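You operate a simulated robot arm through the tools that you are given. There is no shell and no other tool. Be economical: measure what you need, move in short steps, check, and stop when the job is done.

The job below is to be done with a simulated robot arm. You get a single attempt, and the scene is never put back.

## Task
Take the low blue pot marked oil size and leave it on the top of the white stand. Take the small ochre block and leave it in the carton marked fragile. Take the round lump with white band on the top of the brown bench and put it away on the top of bench with grey top. Put the board with two panels on the top of the yellow cupboard. Take the sanding block marked fine and put it in the well of the upturned console. Put the jar marked rosin on the top of the low pine table away on the shelf four of the green rack. Open the cover of blue booklet. Any order will do. Set down upright: board with two panels, jar marked rosin.

The check looks at the end state, three seconds after you hand in, the way a careful person would. Anything else that was tipped, shoved, dropped, spilled or broken makes it a failure. A push-on lid holds only when it is set on centred and level and pressed home; a screw cap is set on level and turned clockwise until tight.

## Robot
A 7-joint arm with a two-finger parallel gripper on a trunk, on a base that drives. Base frame: it is fixed to the floor where the robot stands at the start and does not move with it; the origin is under the middle of the robot, x ahead of it, y to its left, z up; the surface under the hand at the start is at about z = 950. Readings come in mm, rad, newtons and seconds.
With the tool pointing down near the work surface it reaches from about 300 to 720 mm from the robot's upright axis, wherever it stands. Its first joint turns from -2.897 to 2.897 rad. Places, roughly: board with two panels (15x8x12 cm) [700, -600, 1000]; carton marked fragile [0, -2500, 1000]; cover of blue booklet [3800, 3500, 900]; jar marked rosin [3000, 750, 750]; low blue pot marked oil size [500, 0, 1000]; round lump with white band (5x5x2 cm) [600, -300, 1000]; sanding block marked fine [500, 750, 1000]; shelf four of the green rack (94x23 cm) [2920, 3880, 1280]; small ochre block (6x5x3 cm) [500, 100, 1000]; top of bench with grey top [3900, -4200, 900]; top of the white stand [4200, 400, 800]; top of the yellow cupboard [-400, -2900, 1400]; well of the upturned console [4300, -1000, 900]. Payload 3.43 kg.
Tool frame: the origin (TCP) lies between the finger pads and is the grasp point; the fingertips stand 30 mm ahead of it; z points along the fingers, y is the line along which they close. Largest opening 94 mm; finger width 28, thickness 10; the body of the gripper, 50 by 96 mm, starts 55 mm behind the TCP.
Orientation is that of the tool frame in the base frame, as [roll, pitch, yaw] about the fixed x, y, z axes, in that order (R = Rz(yaw) Ry(pitch) Rx(roll)). With the fingers straight down and closing along the base's y, the tool's x points along the base's -x, its y along +y and its z along -z.

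## Interface
- The arm moves only by the tool move_arm. Its argument "steps" is a list of rows, each a list of 3 entries, a list of its own where there are three numbers: the turn, a rotation vector about the base's x, y, z in rad, then the shift along the base's x, y, z in mm, then the finger opening in mm, from 0 to 94. In form: [[[rx, ry, rz], [x, y, z], hand], ...]. A call has 1 to 10 rows; each row shifts and turns the commanded pose from where the row before left it. Each row takes 0.2 s and may step no farther than 50 mm and 0.15 rad from the row before; otherwise, or with a gripper value out of range, the whole call is refused. Where a pose cannot be reached the arm comes as near as it can. A force on the tool above 40 N (or 10 N above the force at the start of the call, whichever is more), or a blocked arm, ends the call early, and 0.2 s more pass. Each finger travels about 108 mm/s and halts on what it meets, pressing with about 22 N; the grip force reading is that of the motor and also rises with nothing between the fingers. The clock runs only during rows and for 0.2 s after the last one: add rows that do not move to give the fingers time. The reply holds the time, the measured pose of the TCP, the force on the tool along the base axes, the opening and the grip force, in the units named above and with some noise, with the torque about the TCP (base axes, N m) and any sound that the robot's microphone picked up, and new pictures: "views" is both (left out), scene, wrist or none.
- Cameras (640 x 400 px; columns grow to the right, rows downward): "scene" is now at [417.4, 40.6, 1392.6]; the picture's right is [0.00, -0.17, 0.99], its down [-0.67, 0.73, 0.13] and it looks along [-0.74, -0.66, -0.11] (base axes); focal length 214 px, centre (320, 200). "wrist" rides on the gripper at [76, 14, -102] in the tool frame; the picture's right is [-0.18, 0.98, 0.00], its down [-0.75, -0.14, -0.64] and it looks along [-0.63, -0.12, 0.77] (tool axes); focal length 243 px, centre (320, 200). There is no depth. A picture from a camera that has moved, and an enlarged one, comes with that camera's place and axes in the base frame and with its lens.
- slide_trunk(by): slides the trunk up (or, below 0, down) by that many mm; the arm and the scene camera ride with it, the base frame stays. It gives what a move gives, with no picture.
- base_move(legs): drives the robot by 1 to 6 legs, each [ahead, left, turn to the left] in mm, mm and rad, along the robot's own axes; the way and the turn of a leg run together, so that a leg with both is an arc; at most 1500 mm and 3.142 rad a leg. The arm and the cameras ride along, it lands a little off, and it stops where it bumps. It gives what a move gives, and a new picture of the scene camera.
- turn_head(pan, tilt): turns the head with the scene camera to pan (to the left, within 1.396 rad either way) and tilt (down, from -0.506 to 1.204), counted from straight ahead of the robot. It gives what a move gives, and a new picture of the scene camera.
- inspect(camera, box): a new picture of the part [left, top, right, bottom] of that camera's present view, enlarged. It takes no simulated time.
- job_done(): hands the job in; it is judged then, once.

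Go step by step. Nothing tells you exact positions but the pictures and the camera data: compare them with the known pose of the tool, close in by small moves and look again before you grip or let go. The budget is 196 turns and 260 pictures, counting those below and the enlarged ones. Unless the task says otherwise, let go and move clear before handing in, and close with one line.

The tools are called after ">>>" as a command line: name --argument value ..., lists and objects as JSON in quotes. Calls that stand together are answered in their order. move_arm: Moves the arm, as the interface text tells. Its arguments: {"type":"object","properties":{"steps":{"type":"array"},"views":{"type":"string","enum":["both","scene","wrist","none"]}},"required":["steps"]} The other tools are called the same way: slide_trunk (by) slides the trunk up or down; base_move (legs) drives the base; turn_head (pan, tilt) turns the head that bears the scene camera; inspect (camera, box) takes an enlarged picture of a part of a camera's view; job_done () hands the job in.

At the start:

```text
time_s: 0.0
tool_pos: [380.9, 118.0, 1277.3]
orientation: [-3.141, 0.0, 3.142]
wrist_force: [0.2, 0.2, 0.1]
ft_torque: [0.02, 0.0, 0.0]
grip_width: 94.1
grip_force: 0.0
trunk travel left (down, up): [-325.0, 265.0]
robot x, y, heading: [-0.5, -2.3, 0.001]
head pan, tilt: [-1.4, 0.836]
```

scene: 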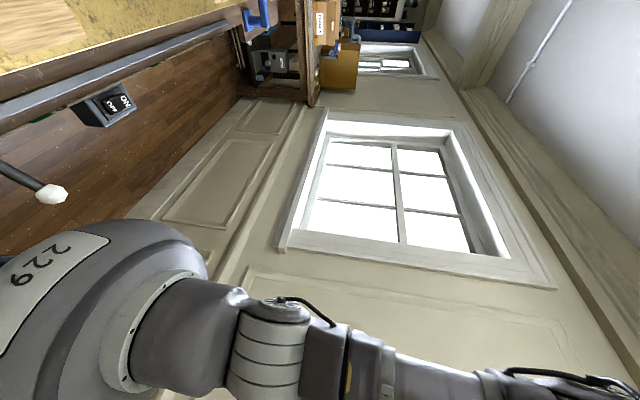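
wrist: 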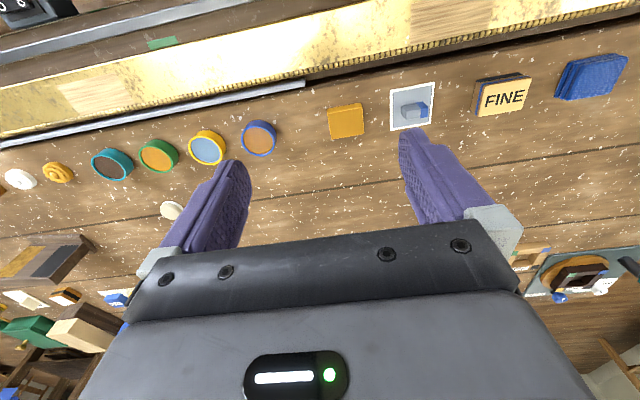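

The wrist view shows a row of items on the brown bench; the scene camera is rolled and looks off to the side. I'll turn the head to learn how it works.

>>> turn_head --pan 0 --tilt 0.6

>>> inspect --camera "wrist" --box '[0, 50, 640, 350]'

```text
time_s: 1.5
tool_pos: [380.9, 116.9, 1276.5]
orientation: [-3.141, 0.001, 3.141]
wrist_force: [0.5, -0.6, 0.5]
ft_torque: [-0.01, 0.0, -0.03]
grip_width: 93.9
grip_force: 0.1
trunk travel left (down, up): [-325.0, 265.0]
robot x, y, heading: [2.8, 2.1, -0.004]
head pan, tilt: [0.0, 0.6]
camera scene: at [437.2, 118.2, 1317.6], right [0.0, -1.0, 0.0], down [-0.82, 0.0, 0.57], along [-0.57, 0.0, -0.82], focal length 214 px, centre (320, 200)
```

scene: 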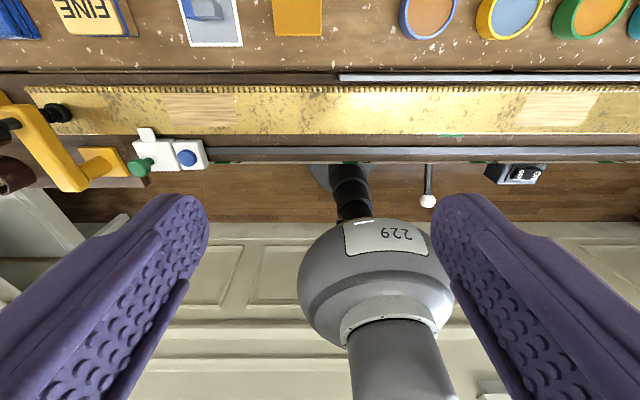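

```text
1.00 times, centred on (320, 200) of wrist (not enlarged: the box is as wide or as high as the picture)
camera zoom: at [304.4, 133.5, 1379.4], right [0.18, 0.98, 0.0], down [0.75, -0.14, 0.64], along [0.63, -0.12, -0.77], focal length 243 px, centre (320, 200)
```

zoom: 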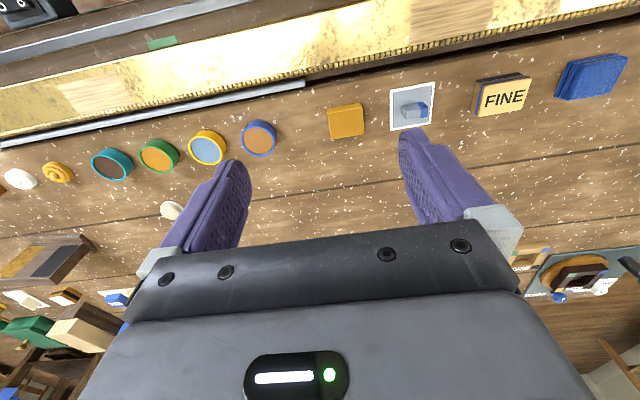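

The scene camera seems to sit in front of the gripper, aimed along the tool at pan and tilt 0. I'll look forward and to both sides.

>>> turn_head --pan 0 --tilt -0.5

>>> turn_head --pan 0.9 --tilt -0.2

>>> turn_head --pan -0.9 --tilt -0.2

```text
time_s: 2.9
tool_pos: [380.5, 118.0, 1277.6]
orientation: [-3.141, -0.001, -3.14]
wrist_force: [0.3, -0.2, 0.6]
ft_torque: [0.01, -0.02, -0.01]
grip_width: 94.0
grip_force: 0.0
trunk travel left (down, up): [-325.0, 265.0]
robot x, y, heading: [-0.7, -2.2, 0.004]
head pan, tilt: [0.0, -0.499]
camera scene: at [532.4, 118.3, 1338.9], right [0.0, -1.0, 0.0], down [-0.88, 0.0, -0.48], along [0.48, 0.0, -0.88], focal length 214 px, centre (320, 200)
```

scene: 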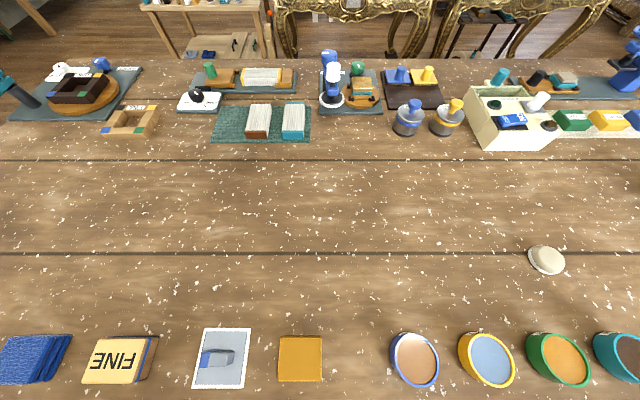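

```text
time_s: 4.1
tool_pos: [380.7, 117.8, 1276.3]
orientation: [3.14, -0.001, -3.141]
wrist_force: [0.4, 0.4, -0.6]
ft_torque: [-0.02, -0.02, -0.02]
grip_width: 94.3
grip_force: 0.1
trunk travel left (down, up): [-325.0, 265.0]
robot x, y, heading: [-0.2, 2.9, 0.003]
head pan, tilt: [0.901, -0.201]
camera scene: at [509.9, 183.5, 1354.2], right [0.0, -0.62, -0.78], down [-0.98, 0.16, -0.12], along [0.2, 0.77, -0.61], focal length 214 px, centre (320, 200)
```

scene: 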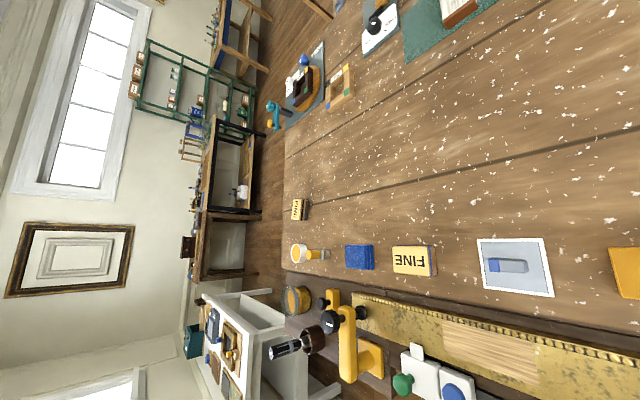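

```text
time_s: 5.9
tool_pos: [381.1, 118.7, 1277.2]
orientation: [3.141, 0.0, 3.142]
wrist_force: [0.1, -0.3, 0.2]
ft_torque: [0.0, 0.0, 0.01]
grip_width: 93.8
grip_force: 0.1
trunk travel left (down, up): [-325.0, 265.0]
robot x, y, heading: [-1.8, 3.0, 0.0]
head pan, tilt: [-0.901, -0.201]
camera scene: at [509.8, 53.1, 1354.3], right [0.0, -0.62, 0.78], down [-0.98, -0.16, -0.12], along [0.2, -0.77, -0.61], focal length 214 px, centre (320, 200)
```

scene: 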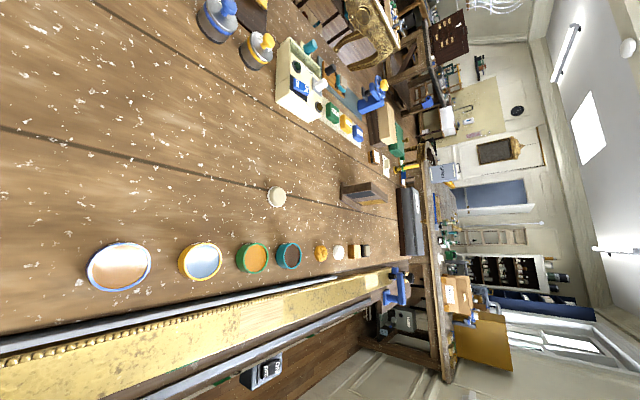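

The scene camera gives a good overview of the bench. I'll zoom on the left and right ends to check labels.

>>> inspect --camera "scene" --box '[240, 140, 440, 280]'

>>> turn_head --pan 0.9 --tilt -0.1

>>> inspect --camera "scene" --box '[260, 170, 460, 295]'

```text
2.86 times, centred on (340, 210) of scene
camera zoom: at [509.8, 53.1, 1354.3], right [0.0, -0.62, 0.78], down [-0.98, -0.16, -0.12], along [0.2, -0.77, -0.61], focal length 613 px, centre (263, 171)
```

zoom: 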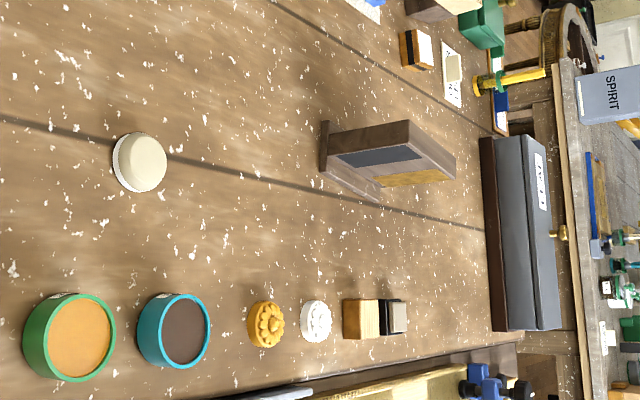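

```text
time_s: 7.7
tool_pos: [380.5, 117.3, 1275.6]
orientation: [-3.142, 0.0, 3.141]
wrist_force: [-0.9, -0.1, -0.1]
ft_torque: [0.03, -0.04, -0.01]
grip_width: 94.0
grip_force: 0.1
trunk travel left (down, up): [-325.0, 265.0]
robot x, y, heading: [0.4, 0.7, 0.001]
head pan, tilt: [0.901, -0.099]
camera scene: at [501.2, 186.5, 1351.8], right [0.0, -0.62, -0.78], down [-0.99, 0.08, -0.06], along [0.1, 0.78, -0.62], focal length 214 px, centre (320, 200)
```

scene: 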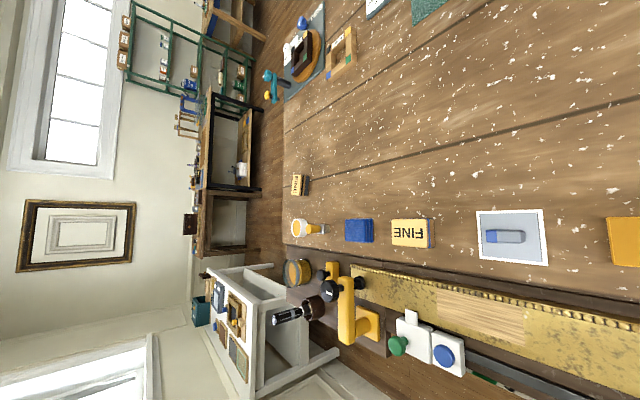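

```text
3.20 times, centred on (360, 232) of scene
camera zoom: at [501.2, 186.5, 1351.8], right [0.0, -0.62, -0.78], down [-0.99, 0.08, -0.06], along [0.1, 0.78, -0.62], focal length 686 px, centre (192, 96)
```

zoom: 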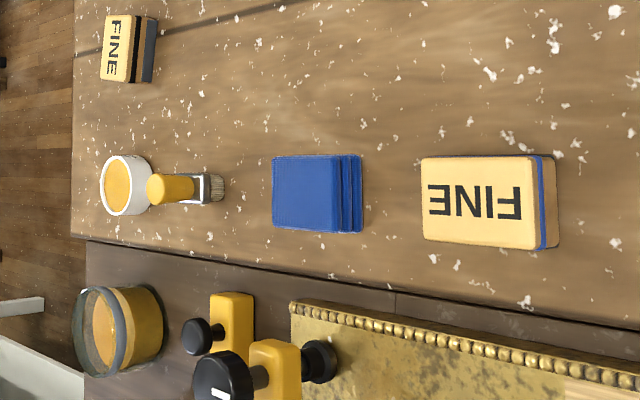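

The small FINE block is near (620, 790), the ochre block near (478, 144), the lump near (605, -265). I start with the ochre block: move above it and look again.

>>> move_arm --steps '[[[0, 0, 0], [20, 6, -40], 94], [[0, 0, 0], [20, 6, -40], 94], [[0, 0, 0], [20, 6, -40], 94], [[0, 0, 0], [20, 5, -40], 94], [[0, 0, 0], [15, 4, -30], 94]]' --views "both"

```text
time_s: 8.9
tool_pos: [478.9, 145.4, 1084.0]
orientation: [3.141, 0.0, 3.14]
wrist_force: [-0.1, 0.6, -0.5]
ft_torque: [0.01, 0.04, 0.0]
grip_width: 94.2
grip_force: 0.0
trunk travel left (down, up): [-325.0, 265.0]
robot x, y, heading: [-0.9, 3.3, 0.003]
head pan, tilt: [0.901, -0.099]
camera scene: at [598.7, 213.3, 1159.6], right [0.0, -0.62, -0.78], down [-0.99, 0.08, -0.06], along [0.1, 0.78, -0.62], focal length 214 px, centre (320, 200)
camera wrist: at [401.9, 160.2, 1187.1], right [0.18, 0.98, 0.0], down [0.75, -0.14, 0.64], along [0.63, -0.12, -0.77], focal length 243 px, centre (320, 200)
```

scene: 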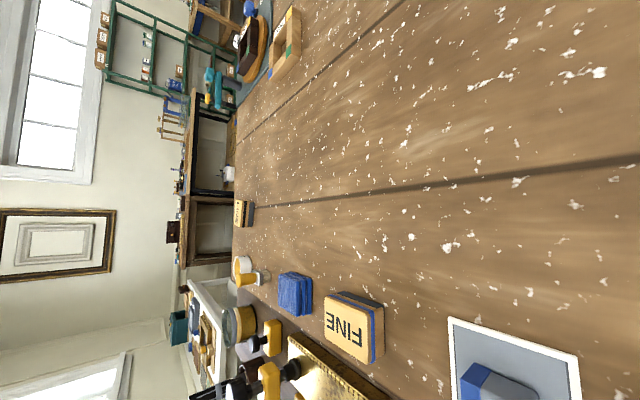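
wrist: 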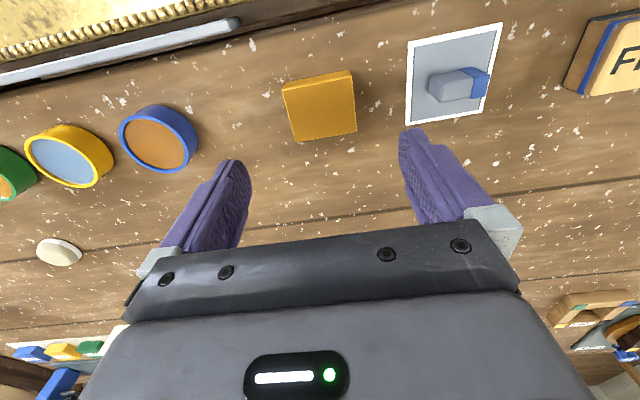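

The ochre block's centre comes out near (469, 145); I descend to z 984 and grip.

>>> move_arm --steps '[[[0, 0, 0], [-9, 0, -40], 94], [[0, 0, 0], [0, 0, -40], 94], [[0, 0, 0], [0, 0, -20], 94], [[0, 0, 0], [0, 0, 0], 94]]' --views "wrist"

```text
time_s: 9.9
tool_pos: [469.0, 145.1, 983.9]
orientation: [3.14, 0.0, -3.141]
wrist_force: [0.0, -0.5, 0.5]
ft_torque: [0.03, 0.01, -0.01]
grip_width: 93.8
grip_force: 0.1
trunk travel left (down, up): [-325.0, 265.0]
robot x, y, heading: [0.3, -0.2, -0.002]
head pan, tilt: [0.901, -0.099]
camera wrist: at [392.0, 161.1, 1086.7], right [0.18, 0.98, 0.0], down [0.75, -0.14, 0.64], along [0.63, -0.12, -0.77], focal length 243 px, centre (320, 200)
```

wrist: 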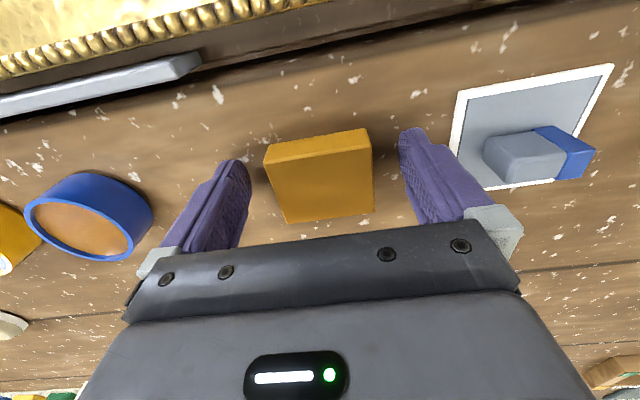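

The block sits between the fingers; closing and lifting.

>>> move_arm --steps '[[[0, 0, 0], [0, 0, 0], 40], [[0, 0, 0], [0, 0, 0], 30], [[0, 0, 0], [0, 0, 0], 30], [[0, 0, 0], [0, 0, 40], 30], [[0, 0, 0], [-10, 0, 50], 30], [[0, 0, 0], [-20, 0, 50], 30], [[0, 0, 0], [-20, 0, 50], 30], [[0, 0, 0], [-20, 0, 50], 30]]' --views "wrist"

>>> turn_head --pan -1.39 --tilt 0

```text
refused: row 5 steps farther than a row can; nothing moved
```

```text
time_s: 12.0
tool_pos: [468.7, 146.0, 984.7]
orientation: [3.141, 0.002, -3.141]
wrist_force: [0.4, 0.3, -0.9]
ft_torque: [-0.02, -0.01, 0.01]
grip_width: 93.9
grip_force: 0.1
trunk travel left (down, up): [-325.0, 265.0]
robot x, y, heading: [-2.2, 1.0, 0.002]
head pan, tilt: [-1.389, 0.0]
camera scene: at [579.9, 57.4, 1097.2], right [0.0, -0.18, 0.98], down [-1.0, 0.0, 0.0], along [0.0, -0.98, -0.18], focal length 214 px, centre (320, 200)
```

scene: 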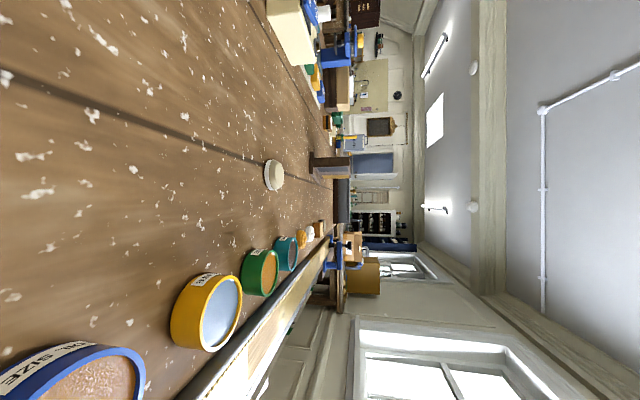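

The blue pot really reads "…L SIZE". I redo the grip and lift with legal steps.

>>> move_arm --steps '[[[0, 0, 0], [0, 0, 0], 40], [[0, 0, 0], [0, 0, 0], 30], [[0, 0, 0], [0, 0, 0], 30], [[0, 0, 0], [0, 0, 40], 30], [[0, 0, 0], [-10, 0, 45], 30], [[0, 0, 0], [-20, 0, 45], 30], [[0, 0, 0], [-20, -10, 43], 30], [[0, 0, 0], [-20, -10, 43], 30], [[0, 0, 0], [-20, -10, 43], 30]]' --views "both"

```text
time_s: 14.0
tool_pos: [375.4, 113.3, 1247.0]
orientation: [3.139, -0.001, -3.141]
wrist_force: [-1.3, -0.4, -0.9]
ft_torque: [0.03, -0.02, 0.01]
grip_width: 59.1
grip_force: 22.0
trunk travel left (down, up): [-325.0, 265.0]
robot x, y, heading: [-3.1, 1.7, 0.002]
head pan, tilt: [-1.389, 0.0]
camera scene: at [487.4, 24.4, 1359.9], right [0.0, -0.18, 0.98], down [-1.0, 0.0, 0.0], along [0.0, -0.98, -0.18], focal length 214 px, centre (320, 200)
camera wrist: at [299.5, 128.2, 1349.5], right [0.18, 0.98, 0.0], down [0.75, -0.14, 0.64], along [0.63, -0.12, -0.77], focal length 243 px, centre (320, 200)
```

scene: 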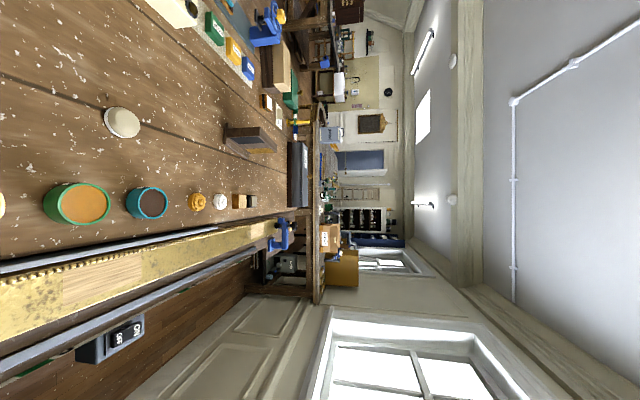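
wrist: 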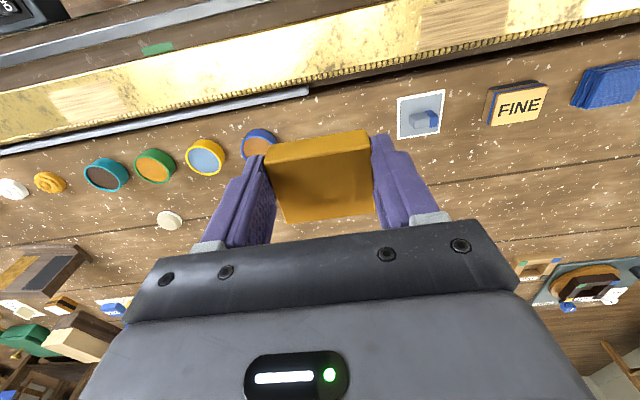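

The ochre block is held (59 mm). The carton bench fronts near y ≈ -2200; I back off, turn right and drive toward it.

>>> base_move --legs '[[-200, 0, 0], [0, 0, -1.571], [1200, 0, 0]]'

>>> turn_head --pan 0 --tilt -0.5

```text
time_s: 25.2
tool_pos: [-135.9, -1584.4, 1245.8]
orientation: [3.141, -0.001, 1.538]
wrist_force: [0.6, -0.3, -0.2]
ft_torque: [0.04, 0.01, 0.01]
grip_width: 59.1
grip_force: 22.3
trunk travel left (down, up): [-325.0, 265.0]
robot x, y, heading: [-234.7, -1205.8, -1.604]
head pan, tilt: [-1.389, 0.0]
camera scene: at [-225.8, -1691.5, 1359.1], right [-0.18, 0.01, 0.98], down [0.03, 1.0, 0.0], along [-0.98, 0.03, -0.18], focal length 214 px, centre (320, 200)
```

scene: 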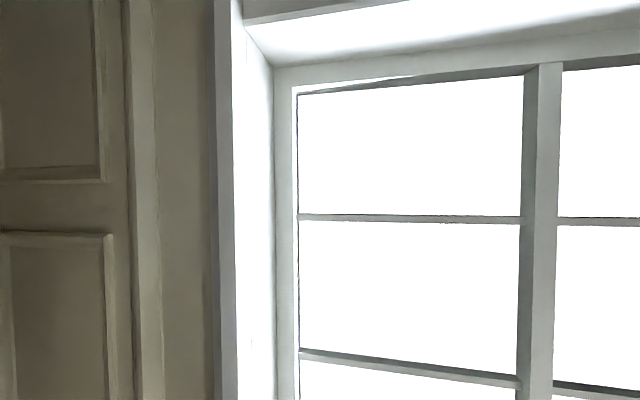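

```text
time_s: 26.7
tool_pos: [-134.7, -1585.2, 1246.3]
orientation: [-3.14, 0.002, 1.539]
wrist_force: [0.7, 0.1, -0.2]
ft_torque: [0.04, -0.02, -0.03]
grip_width: 59.2
grip_force: 21.5
trunk travel left (down, up): [-325.0, 265.0]
robot x, y, heading: [-238.0, -1204.3, -1.603]
head pan, tilt: [0.0, -0.499]
camera scene: at [-138.8, -1734.1, 1308.3], right [-1.0, 0.03, 0.0], down [0.03, 0.88, -0.48], along [-0.02, -0.48, -0.88], focal length 214 px, centre (320, 200)
```

scene: 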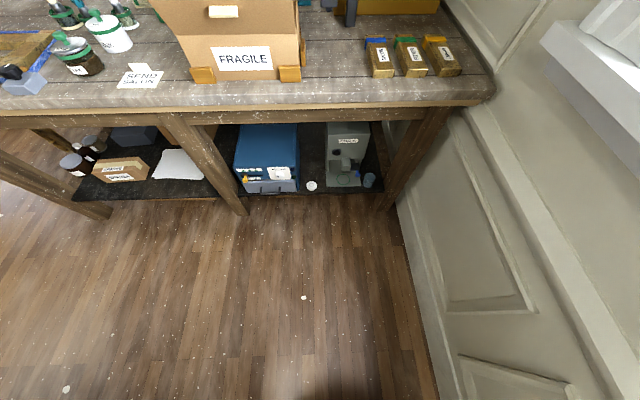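

The FRAGILE carton stands with its front near y -2320, x about -100..200. I raise the trunk and drive closer to look inside from above.

>>> slide_trunk --by 250

>>> base_move --legs '[[560, 300, 0.033]]'

```text
time_s: 29.3
tool_pos: [-134.4, -1583.8, 1496.3]
orientation: [3.14, -0.001, 1.537]
wrist_force: [-0.4, -0.6, 0.1]
ft_torque: [0.02, -0.01, 0.0]
grip_width: 59.1
grip_force: 22.5
trunk travel left (down, up): [-575.0, 15.0]
robot x, y, heading: [-234.0, -1201.3, -1.605]
head pan, tilt: [0.0, -0.499]
```

```text
time_s: 32.8
tool_pos: [162.4, -2140.5, 1496.9]
orientation: [-3.139, -0.002, 1.566]
wrist_force: [0.0, -0.3, -0.2]
ft_torque: [0.02, 0.03, -0.01]
grip_width: 59.0
grip_force: 21.7
trunk travel left (down, up): [-575.0, 15.0]
robot x, y, heading: [51.1, -1763.6, -1.573]
head pan, tilt: [0.0, -0.499]
camera scene: at [163.8, -2290.2, 1558.2], right [-1.0, 0.01, 0.0], down [0.0, 0.88, -0.48], along [0.0, -0.48, -0.88], focal length 214 px, centre (320, 200)
```

scene: 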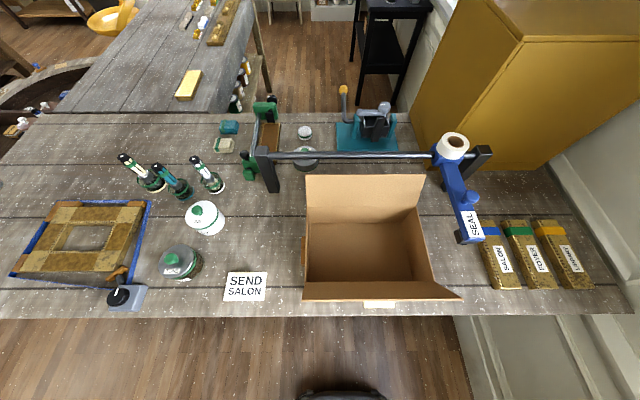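

The carton is open, with its inner floor centred near (47, -2445, 960). I drive 130 mm closer and bring the block above it.

>>> base_move --legs '[[120, 0, 0]]'

>>> move_arm --steps '[[[0, 0, 0], [-30, -35, 0], 30], [[0, 0, 0], [-30, -35, 0], 30], [[0, 0, 0], [-30, -35, 0], 30], [[0, 0, 0], [-25, -35, -20], 30], [[0, 0, 0], [0, -35, -30], 30], [[0, 0, 0], [0, -15, -45], 30], [[0, 0, 0], [0, 0, -50], 30], [[0, 0, 0], [0, 0, -50], 30]]' --views "both"

```text
time_s: 34.0
tool_pos: [161.7, -2260.0, 1496.2]
orientation: [-3.141, 0.002, 1.565]
wrist_force: [-0.3, 0.0, -0.4]
ft_torque: [0.04, -0.02, -0.01]
grip_width: 59.2
grip_force: 22.7
trunk travel left (down, up): [-575.0, 15.0]
robot x, y, heading: [50.7, -1880.3, -1.571]
head pan, tilt: [0.0, -0.499]
camera scene: at [163.0, -2409.6, 1558.0], right [-1.0, 0.01, 0.0], down [0.0, 0.88, -0.48], along [0.0, -0.48, -0.88], focal length 214 px, centre (320, 200)
```

scene: 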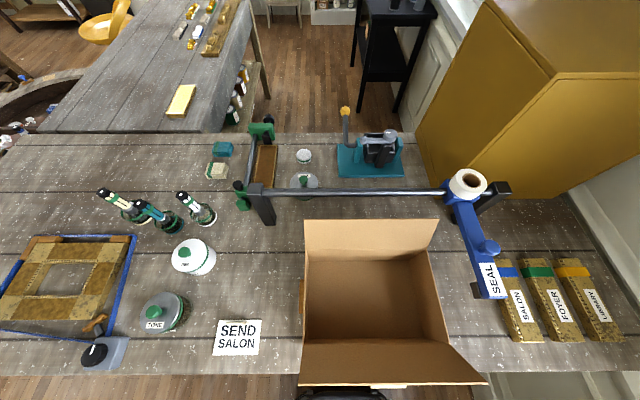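

```text
time_s: 35.8
tool_pos: [45.6, -2450.7, 1299.7]
orientation: [-3.141, -0.001, 1.567]
wrist_force: [-0.2, 0.2, -1.3]
ft_torque: [0.06, 0.01, 0.0]
grip_width: 59.0
grip_force: 22.3
trunk travel left (down, up): [-575.0, 15.0]
robot x, y, heading: [44.8, -1878.8, -1.577]
head pan, tilt: [0.0, -0.499]
camera scene: at [46.3, -2600.4, 1361.8], right [-1.0, 0.01, 0.0], down [0.0, 0.88, -0.48], along [0.0, -0.48, -0.88], focal length 214 px, centre (320, 200)
camera wrist: at [59.9, -2373.4, 1402.4], right [0.98, -0.19, 0.0], down [-0.15, -0.75, 0.64], along [-0.12, -0.63, -0.77], focal length 243 px, centre (320, 200)
```

scene: 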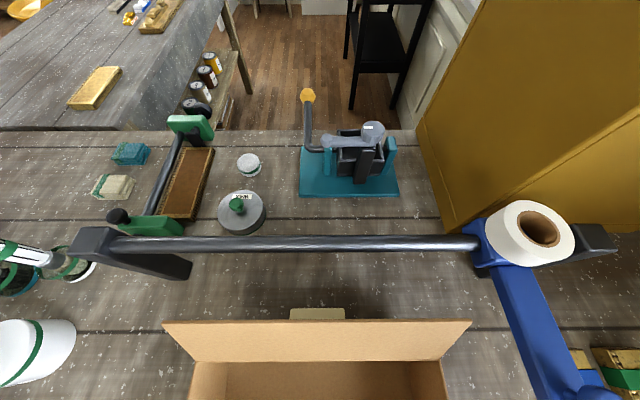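
wrist: 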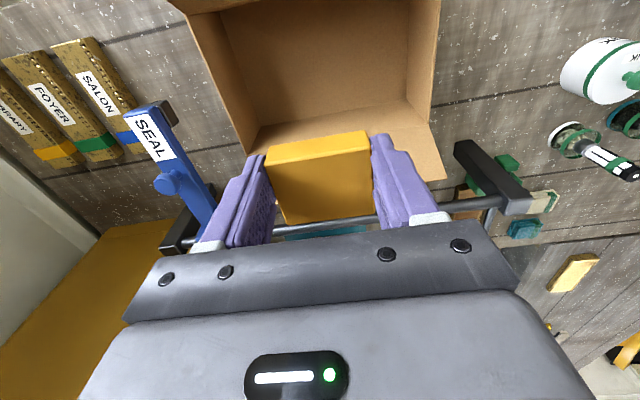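

The carton floor area is beneath the block. I lower gently.

>>> move_arm --steps '[[[0, 0, 0], [0, 5, -50], 30], [[0, 0, 0], [0, 0, -50], 30], [[0, 0, 0], [0, 0, -50], 30], [[0, 0, 0], [0, 0, -50], 30], [[0, 0, 0], [0, 0, -50], 30], [[0, 0, 0], [0, 0, -30], 30], [[0, 0, 0], [0, 0, -10], 30], [[0, 0, 0], [0, 0, -5], 30], [[0, 0, 0], [0, 0, 0], 30]]' --views "wrist"

```text
refused: row 1 steps farther than a row can; nothing moved
```

>>> move_arm --steps '[[[0, 0, 0], [0, 5, -45], 30], [[0, 0, 0], [0, 0, -50], 30], [[0, 0, 0], [0, 0, -50], 30], [[0, 0, 0], [0, 0, -50], 30], [[0, 0, 0], [0, 0, -50], 30], [[0, 0, 0], [0, 0, -35], 30], [[0, 0, 0], [0, 0, -12], 30], [[0, 0, 0], [0, 0, -8], 30], [[0, 0, 0], [0, 0, -4], 30], [[0, 0, 0], [0, 0, 0], 30]]' --views "wrist"

```text
time_s: 37.2
tool_pos: [46.1, -2444.5, 1030.9]
orientation: [3.141, 0.006, 1.567]
wrist_force: [0.3, 9.9, 17.4]
ft_torque: [-2.02, -0.21, 0.17]
grip_width: 59.2
grip_force: 22.0
trunk travel left (down, up): [-575.0, 15.0]
robot x, y, heading: [52.7, -1877.6, -1.578]
head pan, tilt: [0.0, -0.499]
stopped in row 7: the force on the tool passed its limit at 136 N (the readings are from after the stop); the commanded pose is now the measured one
camera wrist: at [60.5, -2366.6, 1132.3], right [0.98, -0.19, 0.0], down [-0.14, -0.75, 0.65], along [-0.12, -0.63, -0.76], focal length 243 px, centre (320, 200)
```

wrist: 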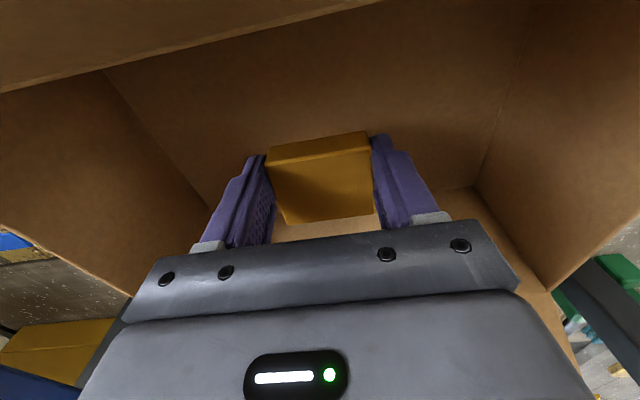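

Something touched at z 1031, apparently the head ahead of the hand against the carton's back flap. I raise and look before trying again with the head swung aside.

>>> move_arm --steps '[[[0, 0, 0], [0, 0, 40], 30], [[0, 0, 0], [0, 0, 50], 30], [[0, 0, 0], [0, 0, 50], 30], [[0, 0, 0], [0, 0, 50], 30], [[0, 0, 0], [0, 0, 50], 30], [[0, 0, 0], [0, 30, 30], 30], [[0, 0, 0], [0, 50, 0], 30], [[0, 0, 0], [0, 50, 0], 30], [[0, 0, 0], [0, 50, 0], 30]]' --views "scene"

```text
time_s: 39.2
tool_pos: [46.0, -2262.5, 1301.3]
orientation: [-3.14, 0.005, 1.566]
wrist_force: [0.3, 0.2, 0.3]
ft_torque: [-0.03, 0.04, 0.01]
grip_width: 59.1
grip_force: 22.3
trunk travel left (down, up): [-575.0, 15.0]
robot x, y, heading: [49.0, -1878.6, -1.577]
head pan, tilt: [0.0, -0.499]
camera scene: at [47.0, -2412.2, 1364.8], right [-1.0, 0.0, 0.0], down [0.0, 0.88, -0.48], along [0.0, -0.48, -0.88], focal length 214 px, centre (320, 200)
```

scene: 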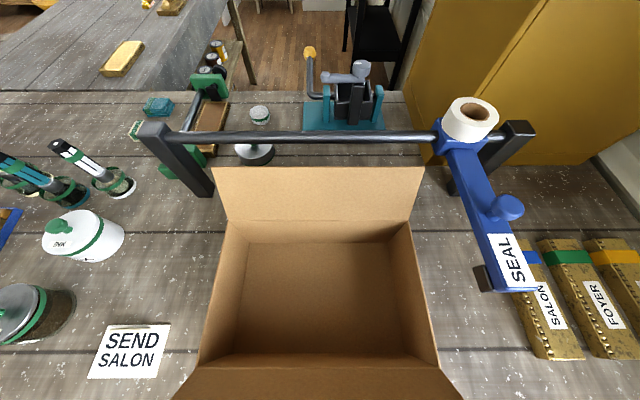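

The carton is unmoved and upright. I swing the head sideways and lower again a bit nearer the front.

>>> turn_head --pan 1.39 --tilt 0.0

>>> move_arm --steps '[[[0, 0, 0], [0, -50, 0], 30], [[0, 0, 0], [0, -50, 0], 30], [[0, 0, 0], [0, -50, 0], 30], [[0, 0, 0], [0, -15, -40], 30], [[0, 0, 0], [0, 0, -50], 30], [[0, 0, 0], [0, 0, -50], 30], [[0, 0, 0], [0, 0, -50], 30], [[0, 0, 0], [0, 0, -50], 30], [[0, 0, 0], [0, 0, -15], 30], [[0, 0, 0], [0, 0, -10], 30]]' --views "both"

```text
time_s: 40.8
tool_pos: [46.3, -2265.5, 1300.8]
orientation: [-3.139, 0.003, 1.565]
wrist_force: [0.8, -0.4, -0.4]
ft_torque: [0.01, -0.02, -0.05]
grip_width: 59.3
grip_force: 22.2
trunk travel left (down, up): [-575.0, 15.0]
robot x, y, heading: [50.3, -1879.7, -1.573]
head pan, tilt: [1.389, 0.0]
camera scene: at [135.8, -2375.1, 1414.5], right [-0.18, 0.0, -0.98], down [0.0, 1.0, 0.0], along [0.98, -0.01, -0.18], focal length 214 px, centre (320, 200)
```

scene: 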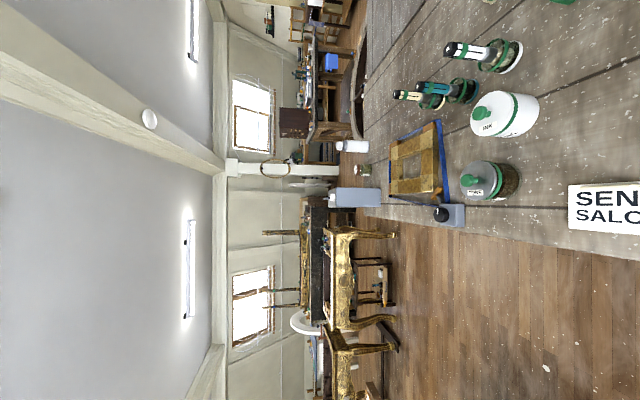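

```text
time_s: 43.0
tool_pos: [46.1, -2431.3, 1032.0]
orientation: [-3.141, 0.002, 1.566]
wrist_force: [-0.2, -0.1, 0.2]
ft_torque: [0.03, -0.01, 0.02]
grip_width: 58.9
grip_force: 22.3
trunk travel left (down, up): [-575.0, 15.0]
robot x, y, heading: [46.5, -1878.5, -1.576]
head pan, tilt: [1.389, 0.0]
camera scene: at [136.0, -2540.8, 1145.4], right [-0.18, 0.0, -0.98], down [0.0, 1.0, 0.0], along [0.98, -0.01, -0.18], focal length 214 px, centre (320, 200)
camera wrist: at [60.8, -2353.4, 1134.6], right [0.98, -0.19, 0.0], down [-0.14, -0.75, 0.64], along [-0.12, -0.63, -0.77], focal length 243 px, centre (320, 200)
```

scene: 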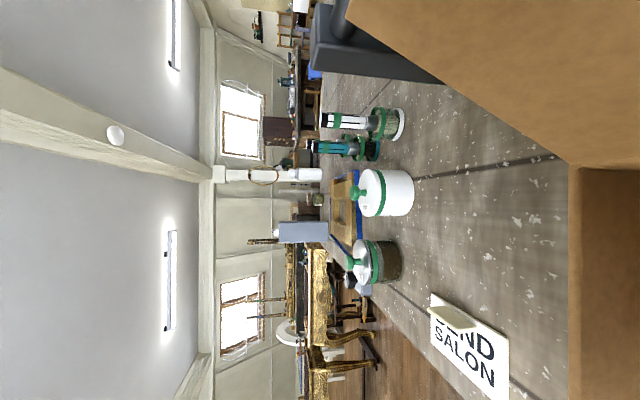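
wrist: 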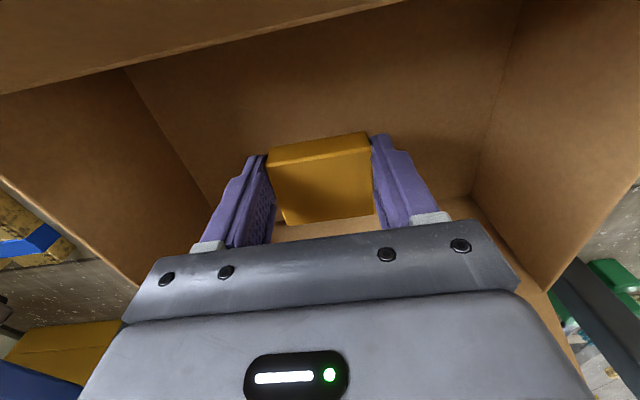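

No contact this time. I go down in small steps to the carton floor.

>>> move_arm --steps '[[[0, 0, 0], [0, 0, -10], 30], [[0, 0, 0], [0, 0, -10], 30], [[0, 0, 0], [0, 0, -8], 30], [[0, 0, 0], [0, 0, -6], 30], [[0, 0, 0], [0, 0, -4], 30], [[0, 0, 0], [0, 0, -3], 30], [[0, 0, 0], [0, 0, 0], 30]]' --views "wrist"

```text
time_s: 44.6
tool_pos: [46.3, -2431.0, 990.7]
orientation: [-3.141, 0.002, 1.563]
wrist_force: [-0.3, -1.0, 0.8]
ft_torque: [0.34, 0.01, 0.01]
grip_width: 59.1
grip_force: 22.1
trunk travel left (down, up): [-575.0, 15.0]
robot x, y, heading: [52.5, -1880.4, -1.576]
head pan, tilt: [1.389, 0.0]
camera wrist: at [60.4, -2352.9, 1094.1], right [0.98, -0.19, 0.0], down [-0.14, -0.75, 0.64], along [-0.12, -0.63, -0.77], focal length 243 px, centre (320, 200)
```

wrist: 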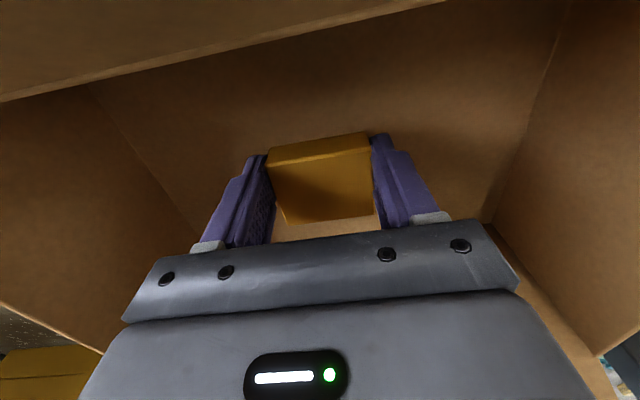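

>>> move_arm --steps '[[[0, 0, 0], [0, 0, -2], 30], [[0, 0, 0], [0, 0, -2], 30], [[0, 0, 0], [0, 0, 0], 30]]' --views "none"

```text
time_s: 45.4
tool_pos: [45.2, -2431.9, 987.7]
orientation: [-3.141, 0.004, 1.566]
wrist_force: [0.3, -2.3, 1.7]
ft_torque: [0.42, 0.0, -0.03]
grip_width: 59.1
grip_force: 22.4
trunk travel left (down, up): [-575.0, 15.0]
robot x, y, heading: [52.8, -1879.4, -1.579]
head pan, tilt: [1.389, 0.0]
```

The wrist camera side lightly brushes the front flap; I shift 10 mm back and continue down.

>>> move_arm --steps '[[[0, 0, 0], [0, -10, 0], 30], [[0, 0, 0], [0, 0, -2], 30], [[0, 0, 0], [0, 0, -1], 30], [[0, 0, 0], [0, 0, 0], 30]]' --views "none"

```text
time_s: 46.4
tool_pos: [45.6, -2440.9, 985.7]
orientation: [3.141, 0.005, 1.566]
wrist_force: [0.4, 0.1, -0.3]
ft_torque: [0.01, 0.0, 0.01]
grip_width: 59.2
grip_force: 21.8
trunk travel left (down, up): [-575.0, 15.0]
robot x, y, heading: [49.2, -1879.3, -1.576]
head pan, tilt: [1.389, 0.0]
```

>>> move_arm --steps '[[[0, 0, 0], [0, 0, -1], 30], [[0, 0, 0], [0, 0, -1], 30], [[0, 0, 0], [0, 0, -1], 30], [[0, 0, 0], [0, 0, 0], 30]]' --views "none"

```text
time_s: 47.4
tool_pos: [46.3, -2441.3, 982.4]
orientation: [-3.141, 0.001, 1.567]
wrist_force: [0.3, 0.9, -0.1]
ft_torque: [-0.11, -0.08, 0.02]
grip_width: 58.9
grip_force: 22.0
trunk travel left (down, up): [-575.0, 15.0]
robot x, y, heading: [52.4, -1880.7, -1.578]
head pan, tilt: [1.389, 0.0]
```

The bench is evidently lower than I assumed (about z 880), so the carton floor is near 885. I'll rise, turn the hand 90° so camera and head lie along the carton's long side, then go down.

>>> move_arm --steps '[[[0, 0, 0], [0, 0, 50], 30], [[0, 0, 0], [0, 0, 50], 30], [[0, 0, 0], [0, 0, 50], 30], [[0, 0, 0], [0, 0, 30], 30]]' --views "none"

>>> turn_head --pan 0 --tilt 0

>>> move_arm --steps '[[[0, 0, 0.149], [0, -2, 0], 30], [[0, 0, 0.149], [0, -2, 0], 30], [[0, 0, 0.149], [0, -2, 0], 30], [[0, 0, 0.149], [0, -2, 0], 30], [[0, 0, 0.149], [0, -2, 0], 30], [[0, 0, 0.149], [0, -2, 0], 30], [[0, 0, 0.149], [0, -2, 0], 30], [[0, 0, 0.149], [0, 0, 0], 30], [[0, 0, 0.149], [0, 0, 0], 30], [[0, 0, 0.149], [0, 0, 0], 30]]' --views "both"

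```text
time_s: 48.4
tool_pos: [46.4, -2437.9, 1162.1]
orientation: [3.141, 0.001, 1.567]
wrist_force: [-0.6, -0.4, 0.4]
ft_torque: [0.01, 0.03, 0.0]
grip_width: 59.0
grip_force: 22.0
trunk travel left (down, up): [-575.0, 15.0]
robot x, y, heading: [49.3, -1877.8, -1.576]
head pan, tilt: [1.389, 0.0]
```

```text
time_s: 49.9
tool_pos: [45.4, -2439.2, 1162.5]
orientation: [-3.141, 0.003, 1.565]
wrist_force: [0.1, -0.9, -0.1]
ft_torque: [-0.02, -0.02, 0.02]
grip_width: 59.1
grip_force: 22.2
trunk travel left (down, up): [-575.0, 15.0]
robot x, y, heading: [48.4, -1878.9, -1.573]
head pan, tilt: [0.0, 0.0]
camera scene: at [46.4, -2548.8, 1201.4], right [-1.0, 0.0, 0.0], down [0.0, 1.0, 0.0], along [0.0, 0.0, -1.0], focal length 214 px, centre (320, 200)
```

scene: 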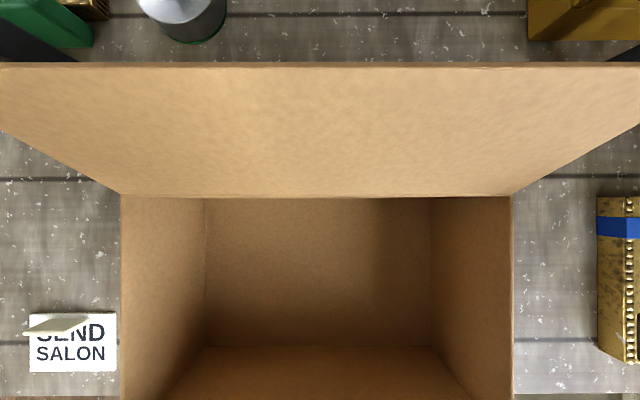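

```text
time_s: 52.1
tool_pos: [45.3, -2454.5, 1162.9]
orientation: [3.14, 0.004, 3.059]
wrist_force: [0.3, 0.5, -0.2]
ft_torque: [0.0, -0.05, 0.02]
grip_width: 59.1
grip_force: 21.9
trunk travel left (down, up): [-575.0, 15.0]
robot x, y, heading: [51.9, -1884.8, -1.574]
head pan, tilt: [0.0, 0.0]
camera scene: at [156.8, -2463.5, 1202.2], right [-0.08, -1.0, 0.0], down [-1.0, 0.08, 0.0], along [0.0, 0.0, -1.0], focal length 214 px, centre (320, 200)
camera wrist: at [-29.6, -2432.9, 1265.0], right [0.26, 0.96, 0.0], down [0.74, -0.2, 0.64], along [0.62, -0.17, -0.76], focal length 243 px, centre (320, 200)
```

scene: 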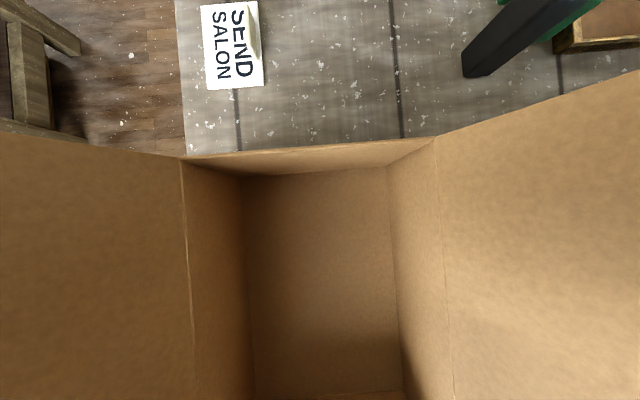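
wrist: 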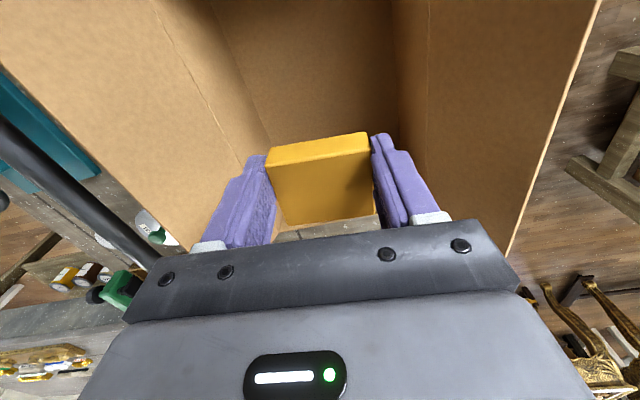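

From straight above, the inside spans x -100..196, y -2575..-2355, floor near 885, and the hand fits. I lower with the trunk first, then in small steps.

>>> move_arm --steps '[[[0, 0, 0.08], [-8, -6, 0], 30]]' --views "none"

>>> slide_trunk --by -170

>>> move_arm --steps '[[[0, 0, 0], [0, 0, -25], 30], [[0, 0, 0], [0, 0, -20], 30], [[0, 0, 0], [0, 0, -8], 30], [[0, 0, 0], [0, 0, -5], 30], [[0, 0, 0], [0, 0, -4], 30], [[0, 0, 0], [0, 0, -3], 30], [[0, 0, 0], [0, 0, 0], 30]]' --views "wrist"

```text
time_s: 52.5
tool_pos: [38.4, -2461.7, 1162.5]
orientation: [3.141, 0.003, 3.137]
wrist_force: [0.4, 0.3, -1.1]
ft_torque: [-0.01, 0.0, 0.0]
grip_width: 59.1
grip_force: 22.1
trunk travel left (down, up): [-575.0, 15.0]
robot x, y, heading: [48.7, -1881.7, -1.575]
head pan, tilt: [0.0, 0.0]
```

```text
time_s: 54.4
tool_pos: [39.9, -2459.5, 992.8]
orientation: [3.141, 0.005, 3.136]
wrist_force: [0.5, -0.8, -0.7]
ft_torque: [0.01, -0.01, -0.01]
grip_width: 59.1
grip_force: 21.7
trunk travel left (down, up): [-405.0, 185.0]
robot x, y, heading: [49.9, -1881.7, -1.573]
head pan, tilt: [0.0, 0.0]
```

```text
time_s: 55.1
tool_pos: [39.8, -2461.4, 954.3]
orientation: [-3.14, 0.001, 3.136]
wrist_force: [-0.3, 11.3, 22.4]
ft_torque: [1.04, 0.31, -0.15]
grip_width: 59.1
grip_force: 22.0
trunk travel left (down, up): [-405.0, 185.0]
robot x, y, heading: [51.1, -1879.1, -1.577]
head pan, tilt: [0.0, 0.0]
stopped in row 3: the force on the tool passed its limit at 58 N (the readings are from after the stop); the commanded pose is now the measured one
camera wrist: at [-37.7, -2444.7, 1056.4], right [0.19, 0.98, 0.0], down [0.75, -0.14, 0.64], along [0.63, -0.12, -0.77], focal length 243 px, centre (320, 200)
```

wrist: 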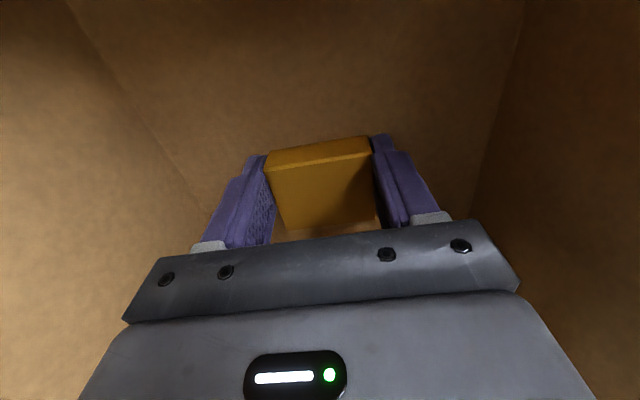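

Firm contact at TCP 954, consistent with the block's lower edge on the floor (z≈920). I back up a hair and re-approach in 1 mm steps to confirm.

>>> move_arm --steps '[[[0, 0, 0], [0, 0, 4], 30], [[0, 0, 0], [0, 0, 0], 30]]' --views "none"

>>> turn_head --pan -1.0 --tilt 0.9

```text
time_s: 55.7
tool_pos: [39.3, -2463.5, 956.4]
orientation: [-3.139, 0.004, 3.135]
wrist_force: [0.4, -0.2, -0.6]
ft_torque: [0.01, -0.01, -0.01]
grip_width: 59.0
grip_force: 22.4
trunk travel left (down, up): [-405.0, 185.0]
robot x, y, heading: [50.0, -1879.5, -1.574]
head pan, tilt: [0.0, 0.0]
```

```text
time_s: 56.9
tool_pos: [38.3, -2463.2, 955.5]
orientation: [-3.14, 0.001, 3.137]
wrist_force: [0.0, -0.3, 0.0]
ft_torque: [0.01, 0.0, -0.01]
grip_width: 58.8
grip_force: 22.6
trunk travel left (down, up): [-405.0, 185.0]
robot x, y, heading: [50.5, -1880.5, -1.572]
head pan, tilt: [-1.0, 0.901]
camera scene: at [69.7, -2526.4, 1044.9], right [-0.01, -0.54, 0.84], down [-0.62, 0.66, 0.42], along [-0.79, -0.52, -0.34], focal length 214 px, centre (320, 200)
```

scene: 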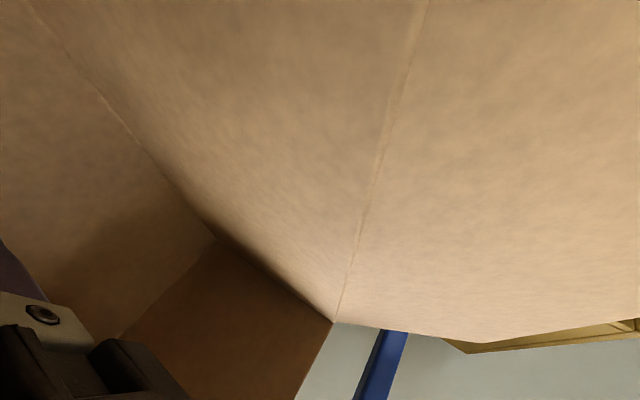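

>>> turn_head --pan 0 --tilt 0.95

>>> turn_head --pan 1.0 --tilt 0.95

```text
time_s: 58.2
tool_pos: [38.7, -2463.4, 956.3]
orientation: [-3.141, 0.002, 3.134]
wrist_force: [0.9, -0.1, -0.7]
ft_torque: [-0.01, 0.04, -0.03]
grip_width: 58.9
grip_force: 22.1
trunk travel left (down, up): [-405.0, 185.0]
robot x, y, heading: [50.3, -1881.8, -1.574]
head pan, tilt: [0.0, 0.949]
camera scene: at [66.4, -2463.0, 1012.9], right [-0.01, -1.0, 0.0], down [-0.58, 0.01, 0.81], along [-0.81, 0.0, -0.58], focal length 214 px, centre (320, 200)
```

scene: 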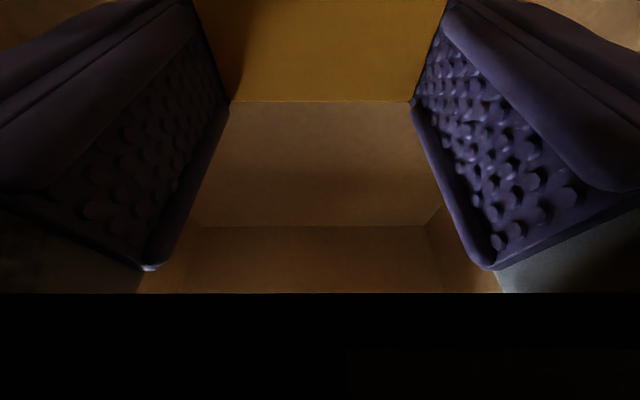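

```text
time_s: 59.5
tool_pos: [38.1, -2462.6, 956.5]
orientation: [-3.14, 0.001, 3.137]
wrist_force: [0.0, 0.1, -0.2]
ft_torque: [0.02, 0.02, 0.02]
grip_width: 59.3
grip_force: 21.9
trunk travel left (down, up): [-405.0, 185.0]
robot x, y, heading: [52.0, -1883.9, -1.578]
head pan, tilt: [1.0, 0.949]
camera scene: at [66.7, -2401.7, 1046.1], right [0.0, -0.54, -0.84], down [-0.59, -0.68, 0.44], along [-0.81, 0.49, -0.32], focal length 214 px, centre (320, 200)
```

scene: 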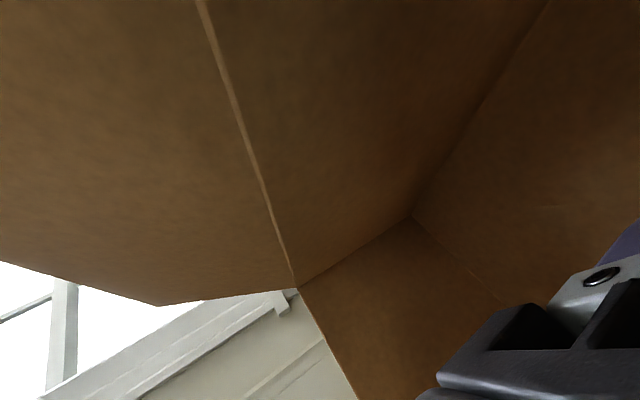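

Geometry agrees: the carton floor is about z 918–920, so that contact was the block landing. I settle it and release.

>>> move_arm --steps '[[[0, 0, 0], [0, 0, -1.5], 30], [[0, 0, 0], [0, 0, -1], 30], [[0, 0, 0], [0, 0, -0.5], 30], [[0, 0, 0], [0, 0, 0], 30]]' --views "none"

```text
time_s: 60.5
tool_pos: [38.4, -2462.8, 953.2]
orientation: [-3.138, 0.003, 3.137]
wrist_force: [-0.3, -2.4, 8.9]
ft_torque: [0.22, 0.07, -0.03]
grip_width: 59.2
grip_force: 21.6
trunk travel left (down, up): [-405.0, 185.0]
robot x, y, heading: [53.5, -1879.5, -1.574]
head pan, tilt: [1.0, 0.949]
```

>>> move_arm --steps '[[[0, 0, 0], [0, 0, 0], 70], [[0, 0, 0], [0, 0, 0], 85], [[0, 0, 0], [0, 0, 0], 85], [[0, 0, 0], [0, 0, 40], 85], [[0, 0, 0], [0, 0, 50], 85], [[0, 0, 0], [0, 0, 50], 85]]' --views "wrist"

>>> slide_trunk --by 180

>>> turn_head --pan 0 --tilt 0.2

```text
time_s: 61.9
tool_pos: [37.5, -2462.5, 1091.9]
orientation: [-3.14, 0.004, 3.135]
wrist_force: [0.7, 0.0, 0.0]
ft_torque: [-0.03, 0.0, 0.0]
grip_width: 85.2
grip_force: 0.0
trunk travel left (down, up): [-405.0, 185.0]
robot x, y, heading: [48.8, -1880.4, -1.572]
head pan, tilt: [1.0, 0.949]
camera wrist: at [-39.2, -2446.2, 1194.5], right [0.19, 0.98, 0.0], down [0.75, -0.14, 0.64], along [0.63, -0.12, -0.76], focal length 243 px, centre (320, 200)
```

wrist: 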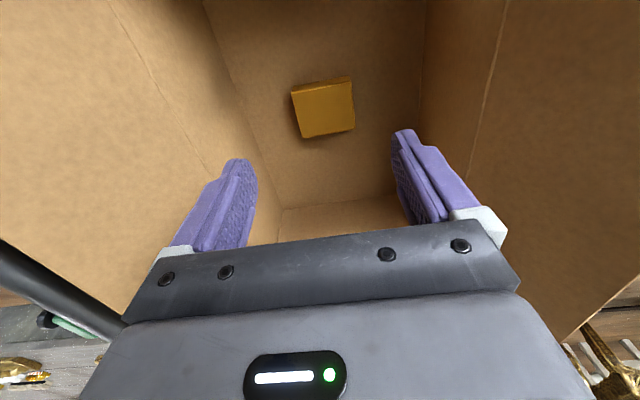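

```text
time_s: 63.9
tool_pos: [37.9, -2462.5, 1271.2]
orientation: [-3.141, 0.004, 3.136]
wrist_force: [-0.1, 0.7, 0.4]
ft_torque: [0.01, -0.04, 0.02]
grip_width: 85.2
grip_force: 0.1
trunk travel left (down, up): [-585.0, 5.0]
robot x, y, heading: [50.5, -1881.4, -1.574]
head pan, tilt: [1.0, 0.949]
```

```text
time_s: 65.1
tool_pos: [38.0, -2463.7, 1272.1]
orientation: [-3.14, 0.004, 3.136]
wrist_force: [0.8, -0.6, 0.1]
ft_torque: [0.0, 0.0, -0.01]
grip_width: 85.1
grip_force: 0.1
trunk travel left (down, up): [-585.0, 5.0]
robot x, y, heading: [50.9, -1881.0, -1.578]
head pan, tilt: [0.0, 0.201]
camera scene: at [130.3, -2463.5, 1307.7], right [-0.01, -1.0, 0.0], down [-0.98, 0.01, 0.2], along [-0.2, 0.0, -0.98], focal length 214 px, centre (320, 200)
```

scene: 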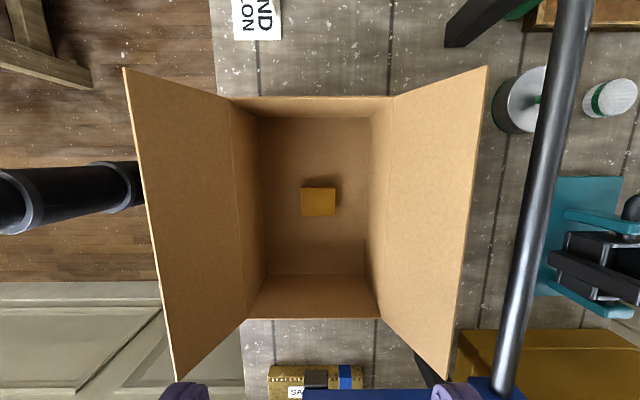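

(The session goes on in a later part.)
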